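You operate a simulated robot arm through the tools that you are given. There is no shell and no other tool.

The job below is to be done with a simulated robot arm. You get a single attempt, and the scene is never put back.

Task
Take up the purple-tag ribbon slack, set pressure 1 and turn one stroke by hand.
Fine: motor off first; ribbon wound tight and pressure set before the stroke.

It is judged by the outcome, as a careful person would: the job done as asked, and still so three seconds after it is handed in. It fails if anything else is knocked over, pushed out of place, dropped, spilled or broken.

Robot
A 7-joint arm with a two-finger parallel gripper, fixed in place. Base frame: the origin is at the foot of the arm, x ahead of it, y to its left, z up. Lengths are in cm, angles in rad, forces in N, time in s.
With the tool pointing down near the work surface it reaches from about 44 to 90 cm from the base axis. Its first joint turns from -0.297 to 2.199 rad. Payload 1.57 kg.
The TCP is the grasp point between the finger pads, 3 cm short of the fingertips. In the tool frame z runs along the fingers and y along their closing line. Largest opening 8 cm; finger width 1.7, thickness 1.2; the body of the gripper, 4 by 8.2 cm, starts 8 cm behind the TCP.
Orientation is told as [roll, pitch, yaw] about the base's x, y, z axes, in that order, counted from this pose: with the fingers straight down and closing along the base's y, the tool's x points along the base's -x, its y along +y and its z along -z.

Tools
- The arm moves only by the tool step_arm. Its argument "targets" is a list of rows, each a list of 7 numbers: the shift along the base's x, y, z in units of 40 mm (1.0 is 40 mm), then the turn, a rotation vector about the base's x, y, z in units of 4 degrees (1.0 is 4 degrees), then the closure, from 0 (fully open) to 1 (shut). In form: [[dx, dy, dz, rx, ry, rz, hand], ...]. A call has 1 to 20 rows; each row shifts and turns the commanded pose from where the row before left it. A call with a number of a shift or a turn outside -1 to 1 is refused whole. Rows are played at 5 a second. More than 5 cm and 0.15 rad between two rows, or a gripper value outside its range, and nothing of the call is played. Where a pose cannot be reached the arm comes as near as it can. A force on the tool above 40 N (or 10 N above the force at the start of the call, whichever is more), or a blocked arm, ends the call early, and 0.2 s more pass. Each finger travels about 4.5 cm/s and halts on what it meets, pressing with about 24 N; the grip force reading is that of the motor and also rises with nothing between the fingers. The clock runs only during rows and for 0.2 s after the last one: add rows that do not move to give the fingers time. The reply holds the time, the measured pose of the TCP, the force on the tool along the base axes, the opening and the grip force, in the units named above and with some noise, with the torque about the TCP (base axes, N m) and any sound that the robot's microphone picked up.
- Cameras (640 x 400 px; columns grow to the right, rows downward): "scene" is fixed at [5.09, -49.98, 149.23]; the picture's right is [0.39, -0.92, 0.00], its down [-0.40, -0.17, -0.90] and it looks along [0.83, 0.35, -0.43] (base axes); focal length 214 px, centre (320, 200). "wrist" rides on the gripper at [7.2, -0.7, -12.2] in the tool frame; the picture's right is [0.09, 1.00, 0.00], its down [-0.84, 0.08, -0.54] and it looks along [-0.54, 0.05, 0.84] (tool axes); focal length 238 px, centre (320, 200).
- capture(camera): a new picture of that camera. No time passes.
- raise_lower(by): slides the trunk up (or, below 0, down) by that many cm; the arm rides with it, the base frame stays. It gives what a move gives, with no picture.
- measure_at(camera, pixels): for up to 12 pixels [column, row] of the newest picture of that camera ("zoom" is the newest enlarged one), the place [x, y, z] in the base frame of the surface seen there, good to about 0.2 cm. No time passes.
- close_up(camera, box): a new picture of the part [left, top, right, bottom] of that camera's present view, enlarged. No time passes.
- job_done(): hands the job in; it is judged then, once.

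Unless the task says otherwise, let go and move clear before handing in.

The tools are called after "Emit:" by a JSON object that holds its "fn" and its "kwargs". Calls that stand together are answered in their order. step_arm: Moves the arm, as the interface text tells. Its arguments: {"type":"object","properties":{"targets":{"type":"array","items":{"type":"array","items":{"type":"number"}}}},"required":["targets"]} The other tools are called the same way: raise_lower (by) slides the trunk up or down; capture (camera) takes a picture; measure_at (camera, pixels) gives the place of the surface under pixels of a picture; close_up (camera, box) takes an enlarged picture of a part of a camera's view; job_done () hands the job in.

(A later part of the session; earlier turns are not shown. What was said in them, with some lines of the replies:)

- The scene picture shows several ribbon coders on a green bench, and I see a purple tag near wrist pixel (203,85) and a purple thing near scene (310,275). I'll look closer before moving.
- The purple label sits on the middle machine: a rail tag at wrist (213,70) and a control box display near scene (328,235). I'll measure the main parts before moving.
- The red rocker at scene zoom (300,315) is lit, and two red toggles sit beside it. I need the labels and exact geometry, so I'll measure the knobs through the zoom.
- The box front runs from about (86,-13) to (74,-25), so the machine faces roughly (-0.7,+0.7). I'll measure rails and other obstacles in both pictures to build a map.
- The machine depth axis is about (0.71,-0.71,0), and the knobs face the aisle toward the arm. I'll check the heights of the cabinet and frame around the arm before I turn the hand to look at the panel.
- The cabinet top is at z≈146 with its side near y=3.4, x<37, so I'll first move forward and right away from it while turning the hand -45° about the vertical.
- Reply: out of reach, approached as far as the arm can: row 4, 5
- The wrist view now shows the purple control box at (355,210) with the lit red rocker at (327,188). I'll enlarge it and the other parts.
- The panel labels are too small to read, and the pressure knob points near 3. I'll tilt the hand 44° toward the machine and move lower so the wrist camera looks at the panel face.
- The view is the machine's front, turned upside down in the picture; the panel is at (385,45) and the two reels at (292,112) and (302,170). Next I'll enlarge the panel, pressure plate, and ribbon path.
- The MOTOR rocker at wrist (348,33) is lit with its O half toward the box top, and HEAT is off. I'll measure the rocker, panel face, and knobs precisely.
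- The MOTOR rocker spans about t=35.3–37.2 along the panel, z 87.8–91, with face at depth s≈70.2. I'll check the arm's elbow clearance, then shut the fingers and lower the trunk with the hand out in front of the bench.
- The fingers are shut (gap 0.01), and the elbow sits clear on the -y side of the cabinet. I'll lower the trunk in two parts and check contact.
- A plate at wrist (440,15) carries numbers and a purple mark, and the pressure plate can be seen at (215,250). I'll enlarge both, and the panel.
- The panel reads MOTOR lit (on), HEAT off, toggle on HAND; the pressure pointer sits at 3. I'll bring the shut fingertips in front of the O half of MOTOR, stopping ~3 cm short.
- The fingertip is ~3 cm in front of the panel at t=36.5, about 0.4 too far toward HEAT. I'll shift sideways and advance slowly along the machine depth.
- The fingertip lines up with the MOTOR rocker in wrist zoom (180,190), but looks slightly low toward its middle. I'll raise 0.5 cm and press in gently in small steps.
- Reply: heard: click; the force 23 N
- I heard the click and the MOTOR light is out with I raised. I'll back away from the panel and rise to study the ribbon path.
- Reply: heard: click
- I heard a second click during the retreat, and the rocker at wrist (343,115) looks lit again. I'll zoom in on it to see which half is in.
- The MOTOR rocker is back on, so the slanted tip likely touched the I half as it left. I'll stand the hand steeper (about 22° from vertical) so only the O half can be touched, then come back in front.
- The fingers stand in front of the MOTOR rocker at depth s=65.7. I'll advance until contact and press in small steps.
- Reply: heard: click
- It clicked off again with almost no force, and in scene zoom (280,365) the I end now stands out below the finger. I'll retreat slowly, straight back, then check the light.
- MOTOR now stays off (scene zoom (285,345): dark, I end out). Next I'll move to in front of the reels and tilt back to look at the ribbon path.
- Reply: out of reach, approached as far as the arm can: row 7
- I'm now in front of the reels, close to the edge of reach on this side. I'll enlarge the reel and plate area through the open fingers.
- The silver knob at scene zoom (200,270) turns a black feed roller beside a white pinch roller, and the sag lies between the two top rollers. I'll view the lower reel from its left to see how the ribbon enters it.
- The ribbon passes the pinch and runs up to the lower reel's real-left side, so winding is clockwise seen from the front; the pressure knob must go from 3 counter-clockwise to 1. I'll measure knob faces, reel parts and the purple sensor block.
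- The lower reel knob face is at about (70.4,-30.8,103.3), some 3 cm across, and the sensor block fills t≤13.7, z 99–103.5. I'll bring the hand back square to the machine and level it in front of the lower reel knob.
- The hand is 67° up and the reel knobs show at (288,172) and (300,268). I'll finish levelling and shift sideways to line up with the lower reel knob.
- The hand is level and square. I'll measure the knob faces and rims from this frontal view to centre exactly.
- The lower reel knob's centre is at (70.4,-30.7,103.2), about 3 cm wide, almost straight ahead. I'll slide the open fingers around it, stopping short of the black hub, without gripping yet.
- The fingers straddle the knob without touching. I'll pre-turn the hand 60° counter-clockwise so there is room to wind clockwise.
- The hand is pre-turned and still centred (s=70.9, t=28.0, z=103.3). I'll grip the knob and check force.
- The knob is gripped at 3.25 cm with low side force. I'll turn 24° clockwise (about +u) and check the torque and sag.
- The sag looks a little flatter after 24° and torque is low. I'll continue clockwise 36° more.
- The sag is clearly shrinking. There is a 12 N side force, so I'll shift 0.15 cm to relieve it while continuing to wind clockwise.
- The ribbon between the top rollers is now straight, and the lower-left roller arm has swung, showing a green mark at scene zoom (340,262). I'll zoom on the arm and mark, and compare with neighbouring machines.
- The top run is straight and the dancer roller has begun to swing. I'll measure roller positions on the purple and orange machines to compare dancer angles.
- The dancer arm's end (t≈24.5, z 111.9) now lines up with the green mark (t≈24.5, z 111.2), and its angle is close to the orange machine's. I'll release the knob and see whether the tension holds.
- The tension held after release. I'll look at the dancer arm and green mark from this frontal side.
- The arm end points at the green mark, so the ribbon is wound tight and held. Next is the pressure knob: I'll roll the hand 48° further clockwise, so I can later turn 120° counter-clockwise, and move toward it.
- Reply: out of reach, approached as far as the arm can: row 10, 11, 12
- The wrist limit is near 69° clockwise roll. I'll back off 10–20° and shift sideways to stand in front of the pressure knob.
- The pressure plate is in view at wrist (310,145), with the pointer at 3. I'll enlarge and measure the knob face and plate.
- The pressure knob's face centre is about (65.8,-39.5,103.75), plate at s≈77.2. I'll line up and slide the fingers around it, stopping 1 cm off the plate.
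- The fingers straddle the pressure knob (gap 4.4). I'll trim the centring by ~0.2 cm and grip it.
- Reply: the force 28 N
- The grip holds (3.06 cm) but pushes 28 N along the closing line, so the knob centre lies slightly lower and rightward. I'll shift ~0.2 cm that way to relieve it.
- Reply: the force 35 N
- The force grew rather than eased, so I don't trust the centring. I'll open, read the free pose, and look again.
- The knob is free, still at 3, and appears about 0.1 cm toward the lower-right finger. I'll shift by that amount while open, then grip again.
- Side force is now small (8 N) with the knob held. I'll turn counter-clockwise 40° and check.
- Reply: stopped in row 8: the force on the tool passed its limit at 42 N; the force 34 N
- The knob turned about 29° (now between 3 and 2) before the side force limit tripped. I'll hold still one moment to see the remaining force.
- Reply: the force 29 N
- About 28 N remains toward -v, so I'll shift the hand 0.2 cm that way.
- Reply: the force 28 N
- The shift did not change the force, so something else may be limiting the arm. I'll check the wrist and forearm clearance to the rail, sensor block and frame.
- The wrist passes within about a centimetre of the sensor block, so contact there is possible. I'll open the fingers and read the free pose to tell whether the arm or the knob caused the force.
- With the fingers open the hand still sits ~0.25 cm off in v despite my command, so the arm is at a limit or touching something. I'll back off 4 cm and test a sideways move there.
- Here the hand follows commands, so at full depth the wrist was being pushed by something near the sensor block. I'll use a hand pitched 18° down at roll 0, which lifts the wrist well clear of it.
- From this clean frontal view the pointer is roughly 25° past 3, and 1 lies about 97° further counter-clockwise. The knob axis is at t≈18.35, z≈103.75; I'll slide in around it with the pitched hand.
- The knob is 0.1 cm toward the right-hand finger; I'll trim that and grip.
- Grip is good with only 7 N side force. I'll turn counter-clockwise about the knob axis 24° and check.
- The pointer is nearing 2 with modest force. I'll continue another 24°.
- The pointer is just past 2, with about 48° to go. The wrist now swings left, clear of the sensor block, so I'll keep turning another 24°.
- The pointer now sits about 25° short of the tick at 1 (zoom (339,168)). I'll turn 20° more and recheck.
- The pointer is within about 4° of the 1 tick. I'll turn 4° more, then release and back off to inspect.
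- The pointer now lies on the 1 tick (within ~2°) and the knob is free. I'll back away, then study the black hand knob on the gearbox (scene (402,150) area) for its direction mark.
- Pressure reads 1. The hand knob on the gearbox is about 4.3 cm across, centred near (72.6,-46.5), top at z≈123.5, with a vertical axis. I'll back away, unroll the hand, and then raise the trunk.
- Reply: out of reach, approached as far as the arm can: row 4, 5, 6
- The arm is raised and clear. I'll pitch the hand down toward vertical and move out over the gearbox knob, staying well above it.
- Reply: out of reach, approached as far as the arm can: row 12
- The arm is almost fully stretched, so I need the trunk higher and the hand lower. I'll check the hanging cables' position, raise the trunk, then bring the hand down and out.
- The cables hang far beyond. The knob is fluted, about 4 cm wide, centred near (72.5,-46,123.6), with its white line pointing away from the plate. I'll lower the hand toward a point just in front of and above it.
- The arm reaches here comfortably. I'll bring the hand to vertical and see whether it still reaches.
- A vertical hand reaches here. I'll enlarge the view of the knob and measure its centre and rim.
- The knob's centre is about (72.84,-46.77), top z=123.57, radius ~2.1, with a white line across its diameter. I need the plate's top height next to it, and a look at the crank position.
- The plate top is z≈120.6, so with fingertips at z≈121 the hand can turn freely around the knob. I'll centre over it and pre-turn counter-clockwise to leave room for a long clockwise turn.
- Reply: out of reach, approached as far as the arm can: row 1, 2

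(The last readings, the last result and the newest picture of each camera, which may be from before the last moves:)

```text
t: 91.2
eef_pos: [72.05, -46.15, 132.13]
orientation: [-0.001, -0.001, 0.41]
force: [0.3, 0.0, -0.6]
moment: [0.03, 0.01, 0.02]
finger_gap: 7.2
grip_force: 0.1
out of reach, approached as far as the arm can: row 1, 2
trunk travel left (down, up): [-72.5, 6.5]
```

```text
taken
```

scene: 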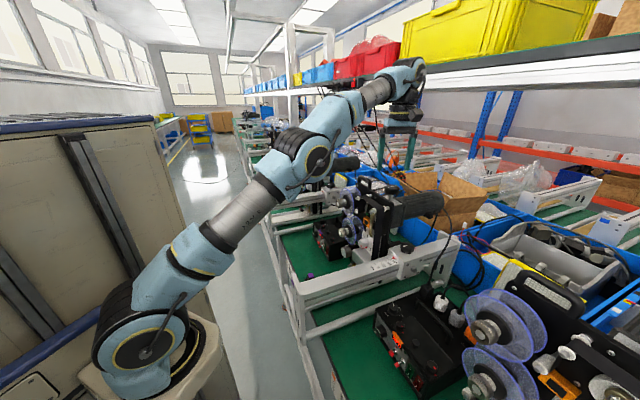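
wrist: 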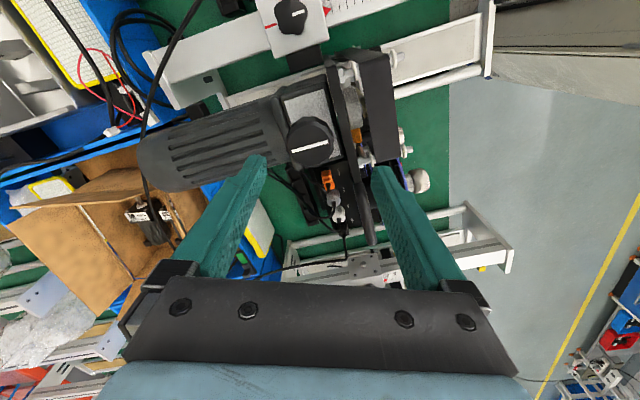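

The yaw has room, but the arm is at full stretch at this height. I'll raise the trunk its last 6 cm and lower the hand toward the knob, still above it.

Emit:
{"fn": "raise_lower", "kwargs": {"by": 6}}

Emit:
{"fn": "step_arm", "kwargs": {"targets": [[0, 0, -0.8, 0, 0, 0, 0.1], [0, 0, -0.8, 0, 0, 0, 0.1], [0.1, -0.08, -0.8, 0, 0, 0, 0.1], [0.1, -0.08, 0, 0, 0, 0, 0.1], [0, 0, 0, 0, 0, 0, 0.1]]}}

Emit:
{"fn": "capture", "kwargs": {"camera": "wrist"}}

Emit:
{"fn": "close_up", "kwargs": {"camera": "scene", "box": [340, 100, 460, 200]}}

```text
t: 92.2
eef_pos: [71.93, -46.08, 138.11]
orientation: [0.0, -0.001, 0.409]
force: [0.3, 0.4, 0.1]
moment: [0.04, 0.02, -0.02]
finger_gap: 7.2
grip_force: 0.0
trunk travel left (down, up): [-78.5, 0.5]
```

```text
t: 93.4
eef_pos: [72.72, -46.89, 128.57]
orientation: [-0.002, 0.0, 0.41]
force: [-0.2, 1.3, -0.3]
moment: [0.03, -0.02, -0.02]
finger_gap: 7.19
grip_force: 0.1
trunk travel left (down, up): [-78.5, 0.5]
```

```text
taken
```

wrist: 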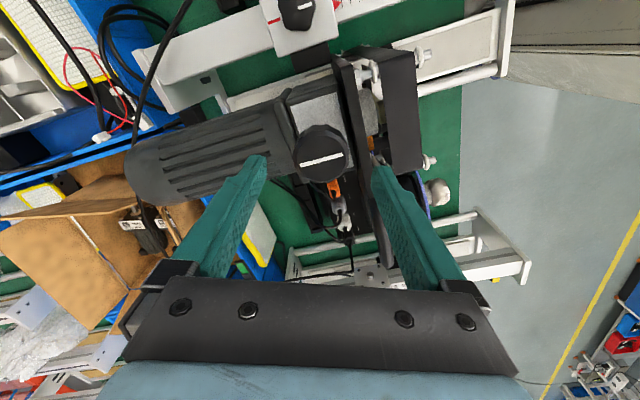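

```text
4.00 times, centred on (400, 150) of scene
```

zoom: 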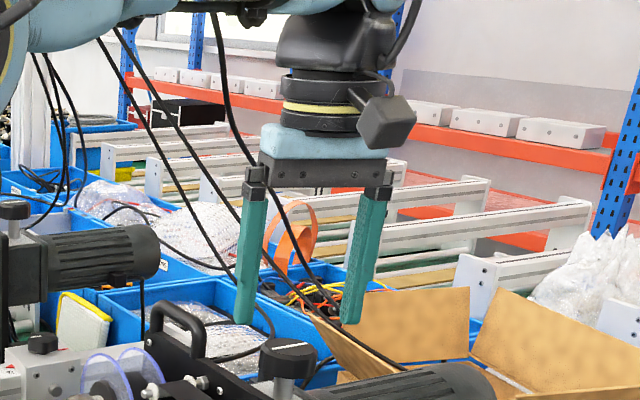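

I'm centred roughly above the knob at z=128.6. I'll measure the knob rim again from here for precise centring.

Emit:
{"fn": "close_up", "kwargs": {"camera": "wrist", "box": [270, 100, 370, 200]}}

Emit:
{"fn": "measure_at", "kwargs": {"camera": "zoom", "pixels": [[325, 205], [225, 210], [430, 205], [325, 110], [325, 300], [250, 140], [400, 140], [250, 280], [400, 275], [300, 300], [350, 110], [325, 160]]}}

```text
4.00 times, centred on (320, 150) of wrist
```

zoom: 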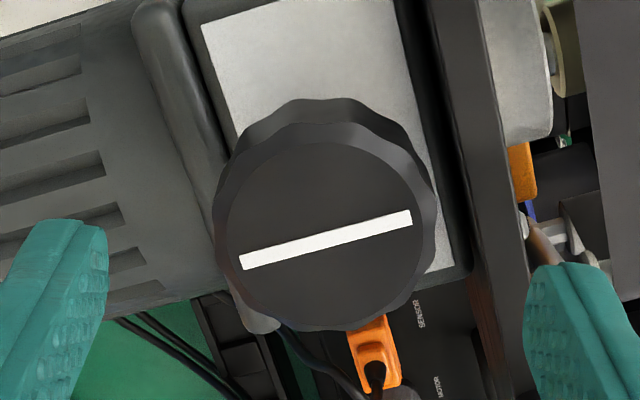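

```text
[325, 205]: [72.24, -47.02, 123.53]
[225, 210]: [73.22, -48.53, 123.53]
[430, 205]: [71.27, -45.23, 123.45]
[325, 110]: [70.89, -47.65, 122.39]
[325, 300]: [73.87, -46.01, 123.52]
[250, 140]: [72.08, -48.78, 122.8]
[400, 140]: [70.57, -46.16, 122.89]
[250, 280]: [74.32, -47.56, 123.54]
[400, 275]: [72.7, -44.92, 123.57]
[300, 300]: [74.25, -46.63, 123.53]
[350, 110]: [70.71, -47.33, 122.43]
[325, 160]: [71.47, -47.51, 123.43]
```

The white line's midpoint puts the knob centre at (72.84,-46.65). I'll correct by (0.12,0.24) cm and lower so the fingertips straddle the knob at z≈121.

Emit:
{"fn": "step_arm", "kwargs": {"targets": [[0.03, 0.06, 0, 0, 0, 0, 0.15], [0, 0, -0.5, 0, 0, 0, 0.15], [0, 0, -0.4, 0, 0, 0, 0.15], [0, 0, -0.24, 0, 0, 0, 0.15], [0, 0, 0, 0, 0, 0, 0.15]]}}

Emit:
{"fn": "close_up", "kwargs": {"camera": "wrist", "box": [240, 80, 400, 220]}}

Emit:
{"fn": "close_up", "kwargs": {"camera": "scene", "box": [360, 140, 440, 220]}}

```text
t: 94.6
eef_pos: [72.85, -46.49, 123.96]
orientation: [-0.001, 0.0, 0.411]
force: [0.2, -0.2, 0.1]
moment: [-0.01, -0.03, -0.01]
finger_gap: 6.78
grip_force: 0.0
trunk travel left (down, up): [-78.5, 0.5]
```

```text
2.86 times, centred on (320, 150) of wrist
```

zoom: 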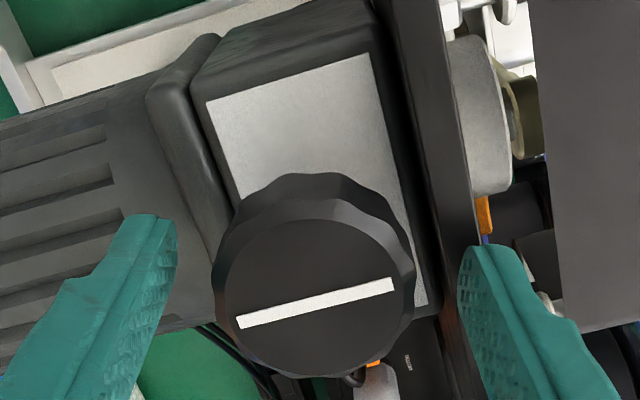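

```text
5.00 times, centred on (400, 180) of scene
```

zoom: 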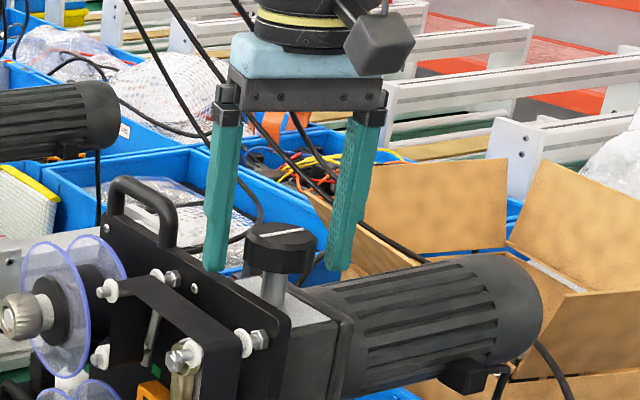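

The knob is centred between the fingers (zoom 315 vs 318). I'll close on it and read the forces.

Emit:
{"fn": "step_arm", "kwargs": {"targets": [[0, 0, 0, 0, 0, 0, 0.3], [0, 0, 0, 0, 0, 0, 0.45], [0, 0, 0, 0, 0, 0, 0.55], [0, 0, 0, 0, 0, 0, 0.55], [0, 0, 0, 0, 0, 0, 0.55]]}}

Emit:
{"fn": "close_up", "kwargs": {"camera": "wrist", "box": [240, 80, 400, 220]}}

```text
t: 95.8
eef_pos: [72.88, -46.68, 124.12]
orientation: [-0.004, 0.001, 0.405]
force: [5.9, -9.9, 1.0]
moment: [-0.08, -0.6, 0.02]
finger_gap: 4.39
grip_force: 37.0
trunk travel left (down, up): [-78.5, 0.5]
```

```text
2.86 times, centred on (320, 150) of wrist
```

zoom: 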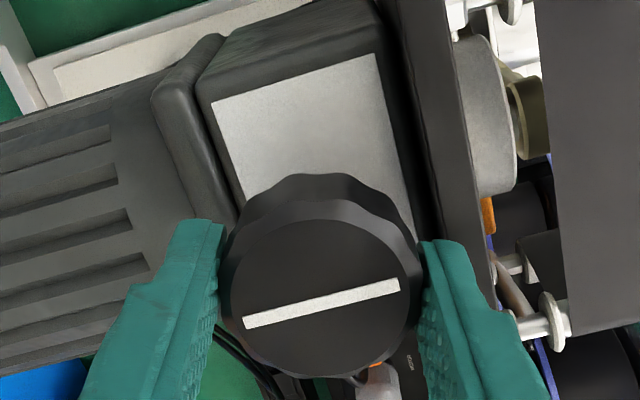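

Gripped at 4.39 cm with light side force. I'll turn 32° clockwise from above and watch the crank and dancer.

Emit:
{"fn": "step_arm", "kwargs": {"targets": [[0, 0, 0, 0, 0, -1, 0.55], [0, 0, 0, 0, 0, -1, 0.55], [0, 0, 0, 0, 0, -1, 0.55], [0, 0, 0, 0, 0, -1, 0.55], [0, 0, 0, 0, 0, -1, 0.55], [0, 0, 0, 0, 0, -1, 0.55], [0, 0, 0, 0, 0, -1, 0.55], [0, 0, 0, 0, 0, -1, 0.55]]}}

Emit:
{"fn": "close_up", "kwargs": {"camera": "wrist", "box": [240, 80, 400, 220]}}

Emit:
{"fn": "close_up", "kwargs": {"camera": "scene", "box": [340, 180, 400, 260]}}

```text
t: 97.6
eef_pos: [72.83, -46.68, 123.96]
orientation: [-0.004, 0.0, -0.154]
force: [0.0, -18.3, -0.8]
moment: [-0.28, 0.02, 0.02]
finger_gap: 4.37
grip_force: 44.7
trunk travel left (down, up): [-78.5, 0.5]
```

```text
2.86 times, centred on (320, 150) of wrist
```

zoom: 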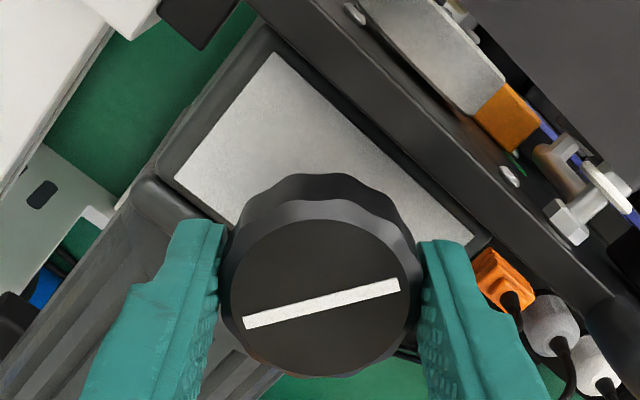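

```text
5.00 times, centred on (370, 220) of scene
```

zoom: 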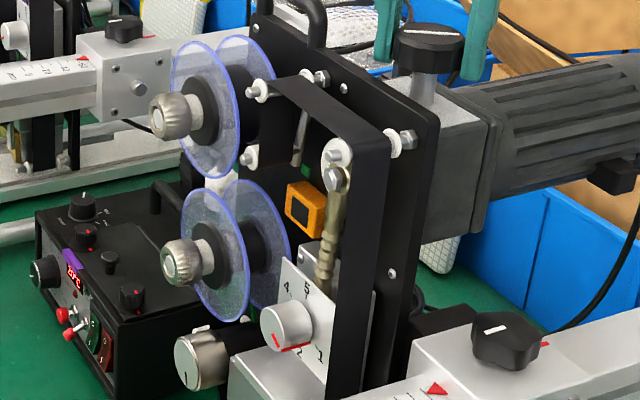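

The knob turned with the hand and the crank bolt moved down-right, so the drive is coupled. I'll keep turning clockwise 60°, easing the small side force.

Emit:
{"fn": "step_arm", "kwargs": {"targets": [[0, -0.02, 0, 0, 0, -1, 0.55], [0, 0, 0, 0, 0, -1, 0.55], [0, 0, 0, 0, 0, -1, 0.55], [0, 0, 0, 0, 0, -1, 0.55], [0, 0, 0, 0, 0, -1, 0.55], [0, 0, 0, 0, 0, -1, 0.55], [0, 0, 0, 0, 0, -1, 0.55], [0, 0, 0, 0, 0, -1, 0.55], [0, 0, 0, 0, 0, -1, 0.55], [0, 0, 0, 0, 0, -1, 0.55], [0, 0, 0, 0, 0, -1, 0.55], [0, 0, 0, 0, 0, -1, 0.55], [0, 0, 0, 0, 0, -1, 0.55], [0, 0, 0, 0, 0, -1, 0.55], [0, 0, 0, 0, 0, -1, 0.55]]}}

Emit:
{"fn": "close_up", "kwargs": {"camera": "wrist", "box": [240, 80, 400, 220]}}

Emit:
{"fn": "close_up", "kwargs": {"camera": "scene", "box": [340, 180, 400, 260]}}

```text
t: 100.8
eef_pos: [72.8, -46.68, 124.11]
orientation: [-0.004, -0.001, -1.199]
force: [-14.1, -20.3, 3.8]
moment: [0.44, 0.1, 0.0]
finger_gap: 4.37
grip_force: 45.0
trunk travel left (down, up): [-78.5, 0.5]
```

```text
2.86 times, centred on (320, 150) of wrist
```

zoom: 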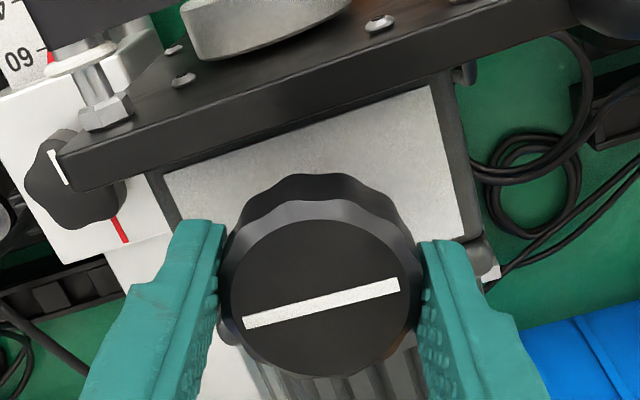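

```text
5.00 times, centred on (370, 220) of scene
```

zoom: 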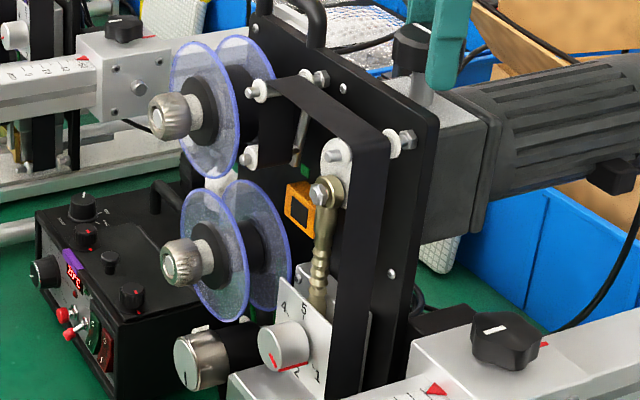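

The crank bolt is now near the bottom and the print head has moved down, so about 180° of knob makes one crank turn. I'll ease the side force and continue clockwise 40°.

Emit:
{"fn": "step_arm", "kwargs": {"targets": [[-0.02, -0.025, 0, 0, 0, -1, 0.55], [0, 0, 0, 0, 0, -1, 0.55], [0, 0, 0, 0, 0, -1, 0.55], [0, 0, 0, 0, 0, -1, 0.55], [0, 0, 0, 0, 0, -1, 0.55], [0, 0, 0, 0, 0, -1, 0.55], [0, 0, 0, 0, 0, -1, 0.55], [0, 0, 0, 0, 0, -1, 0.55], [0, 0, 0, 0, 0, -1, 0.55], [0, 0, 0, 0, 0, -1, 0.55]]}}

Emit:
{"fn": "close_up", "kwargs": {"camera": "wrist", "box": [240, 80, 400, 220]}}

Emit:
{"fn": "close_up", "kwargs": {"camera": "scene", "box": [340, 180, 400, 260]}}

```text
t: 103.0
eef_pos: [72.81, -46.81, 124.05]
orientation: [-0.002, 0.001, -1.897]
force: [-22.4, -4.5, -9.4]
moment: [-0.02, 0.36, 0.04]
finger_gap: 4.36
grip_force: 45.2
trunk travel left (down, up): [-78.5, 0.5]
```

```text
2.86 times, centred on (320, 150) of wrist
```

zoom: 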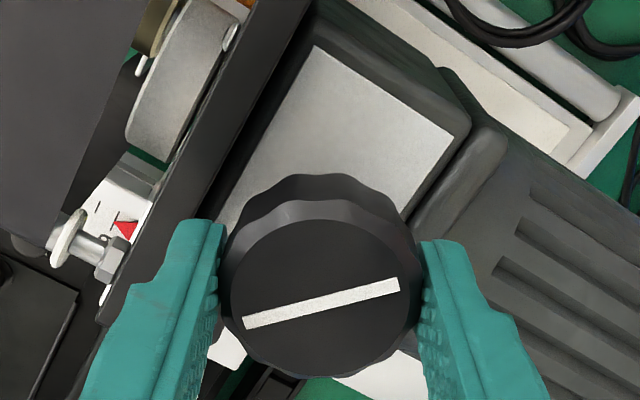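

```text
5.00 times, centred on (370, 220) of scene
```

zoom: 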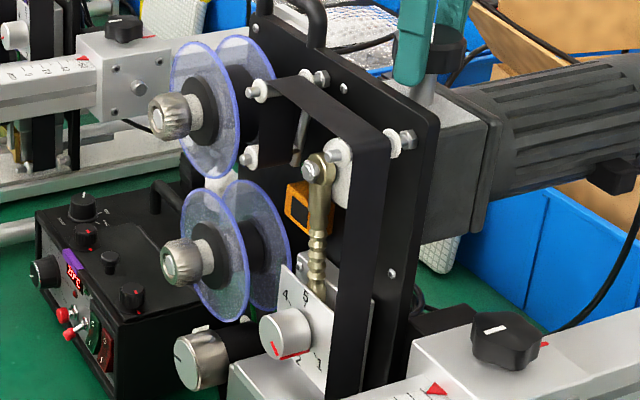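

The bolt is climbing the left side (about 265° of crank), and the feed knob has started to turn, so this direction is right. I'll continue 32° and check for the top.

Emit:
{"fn": "step_arm", "kwargs": {"targets": [[-0.025, -0.005, 0, 0, 0, -1, 0.55], [0, 0, 0, 0, 0, -1, 0.55], [0, 0, 0, 0, 0, -1, 0.55], [0, 0, 0, 0, 0, -1, 0.55], [0, 0, 0, 0, 0, -1, 0.55], [0, 0, 0, 0, 0, -1, 0.55], [0, 0, 0, 0, 0, -1, 0.55], [0, 0, 0, 0, 0, -1, 0.55]]}}

Emit:
{"fn": "close_up", "kwargs": {"camera": "wrist", "box": [240, 80, 400, 220]}}

Emit:
{"fn": "close_up", "kwargs": {"camera": "scene", "box": [340, 180, 400, 260]}}

```text
t: 104.8
eef_pos: [72.74, -46.83, 124.02]
orientation: [-0.002, 0.0, -2.455]
force: [-14.3, -4.3, -12.8]
moment: [0.4, -0.13, 0.02]
finger_gap: 4.39
grip_force: 45.2
trunk travel left (down, up): [-78.5, 0.5]
```

```text
2.86 times, centred on (320, 150) of wrist
```

zoom: 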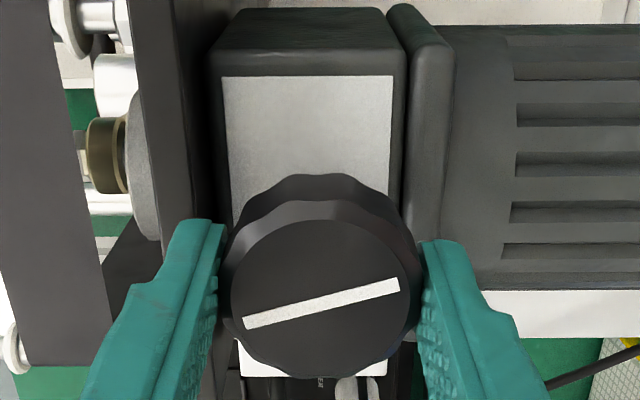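

```text
5.00 times, centred on (370, 220) of scene
```

zoom: 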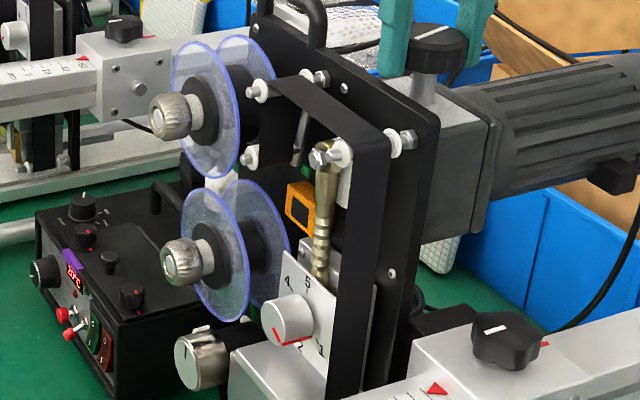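

The bolt is close to the top; the knob has turned 164° and 180° should complete the crank's single revolution. I'll turn the last 16.4° and inspect.

Emit:
{"fn": "step_arm", "kwargs": {"targets": [[-0.015, -0.005, 0, 0, 0, -1, 0.55], [0, 0, 0, 0, 0, -1, 0.55], [0, 0, 0, 0, 0, -1, 0.55], [0, 0, 0, 0, 0, -1, 0.55], [0, 0, 0, 0, 0, -0.12, 0.55], [0, 0, 0, 0, 0, 0, 0.55]]}}

Emit:
{"fn": "close_up", "kwargs": {"camera": "scene", "box": [340, 180, 400, 260]}}

Emit:
{"fn": "close_up", "kwargs": {"camera": "scene", "box": [340, 185, 390, 230]}}

Emit:
{"fn": "close_up", "kwargs": {"camera": "wrist", "box": [240, 80, 400, 220]}}

```text
t: 106.2
eef_pos: [72.71, -46.86, 124.02]
orientation: [-0.002, 0.002, -2.741]
force: [-1.1, -1.5, -7.9]
moment: [-0.15, -0.15, 0.03]
finger_gap: 4.36
grip_force: 45.0
trunk travel left (down, up): [-78.5, 0.5]
```

```text
5.00 times, centred on (370, 220) of scene
```

zoom: 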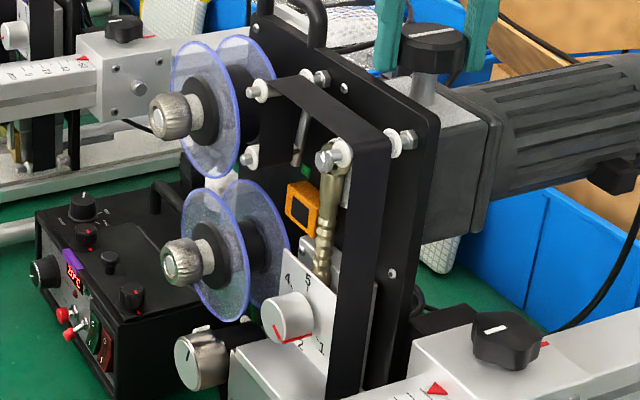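

```text
8.89 times, centred on (365, 208) of scene
```

zoom: 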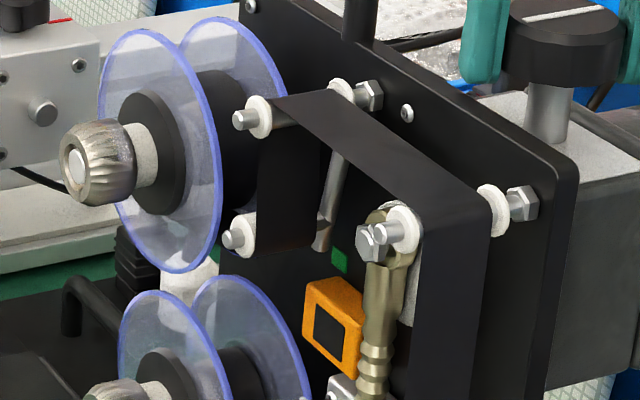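

```text
2.86 times, centred on (320, 150) of wrist
```

zoom: 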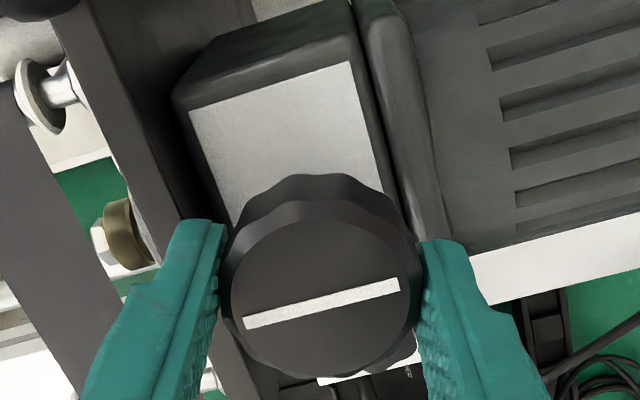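

The bolt is back exactly at its starting top position (zoom (370,245)), the dancer still points at the green mark, and one stroke is done. I'll open slightly and lift straight up.

Emit:
{"fn": "step_arm", "kwargs": {"targets": [[0, 0, 0, 0, 0, 0, 0.4], [0, 0, 0, 0, 0, 0, 0.32], [0, 0, 0, 0, 0, 0, 0.32], [0, 0, 0.4, 0, 0, 0, 0.32], [0, 0, 0.7, 0, 0, 0, 0.32], [0, 0, 0.7, 0, 0, 0, 0.32], [-0.3, 0.3, 0.6, 0, 0, 0, 0.32], [-0.5, 0.6, 0.6, 0, 0, 0, 0.32], [-0.6, 0.7, 0.5, 0, 0, 0, 0.32], [-0.6, 0.7, 0.3, 0, 0, 0, 0.32], [-0.6, 0.7, 0, 0, 0, 0, 0.32]]}}

Emit:
{"fn": "capture", "kwargs": {"camera": "scene"}}

Emit:
{"fn": "close_up", "kwargs": {"camera": "scene", "box": [300, 170, 420, 290]}}

Emit:
{"fn": "close_up", "kwargs": {"camera": "scene", "box": [340, 180, 400, 230]}}

Emit:
{"fn": "close_up", "kwargs": {"camera": "scene", "box": [310, 220, 390, 270]}}

```text
t: 108.6
eef_pos: [62.31, -34.81, 139.15]
orientation: [-0.003, 0.0, -2.741]
force: [0.1, 0.6, 0.1]
moment: [0.02, 0.02, 0.01]
finger_gap: 5.42
grip_force: 0.0
trunk travel left (down, up): [-78.5, 0.5]
```

```text
taken
```

scene: 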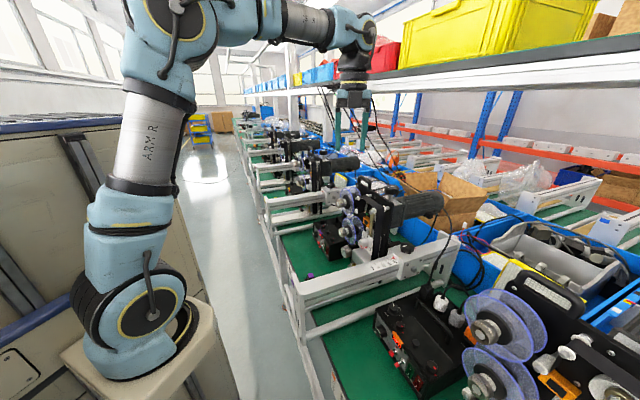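

```text
3.33 times, centred on (360, 230) of scene
```

zoom: 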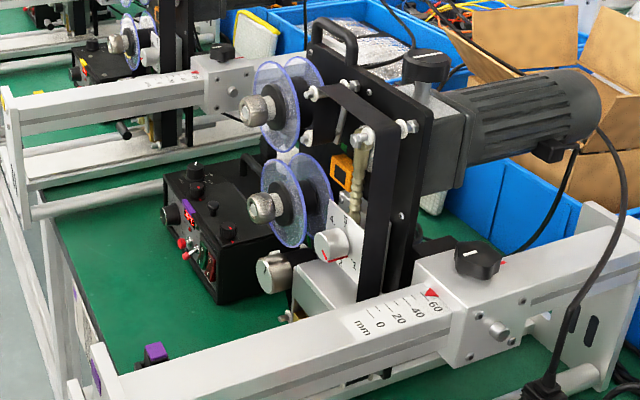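

```text
8.00 times, centred on (370, 205) of scene
```

zoom: 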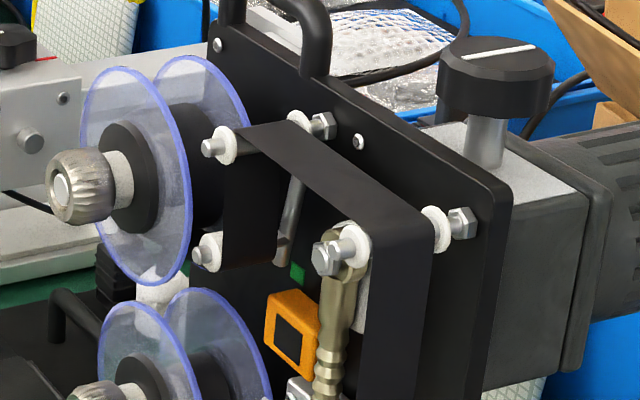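

```text
8.00 times, centred on (350, 245) of scene
```

zoom: 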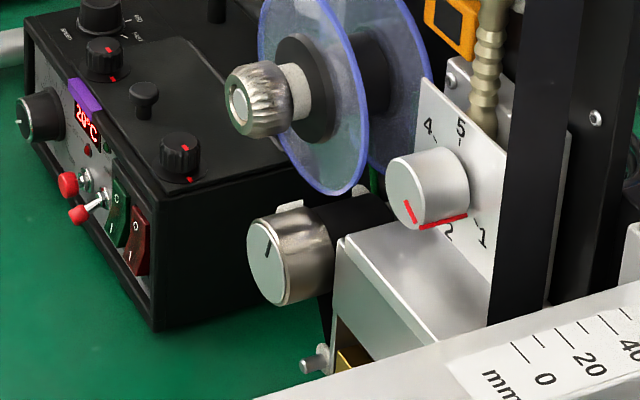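

The MOTOR rocker is off, the pressure pointer is on 1, and the ribbon is tight with the dancer arm at the green mark. The crank is back at its top after one stroke, the neighbouring parts have not moved, and the arm is clear, so I'm handing the job in.

Emit:
{"fn": "job_done", "kwargs": {}}

```text
The job is handed in.
```

The job on the purple-tag machine is done and handed in; no result of the judging has come back yet.

- **Motor:** it is off. My first press didn't hold: the rocker clicked off, then back on as I backed the hand away. A second press from a steeper angle turned it off, and it was still off in the last picture.
- **Ribbon:** I wound the lower reel clockwise until the sag was gone and the tension arm pointed at the green mark. It still pointed there after the stroke.
- **Pressure:** the pointer went from 3 to 1 and sits within about 2° of the mark. The side force on the hand hit its limit once, so I changed grip and finished the turn. The wrist was probably touching the small purple-faced block on the rail. That block shows no change in the pictures.
- **Stroke:** I turned the black knob on the gearbox 180° clockwise, which is one full turn of the crank on this machine. The crank is back at the top where it started, and the print head went down and up once.

In the last pictures nothing else had moved, and the arm is clear of the machine.
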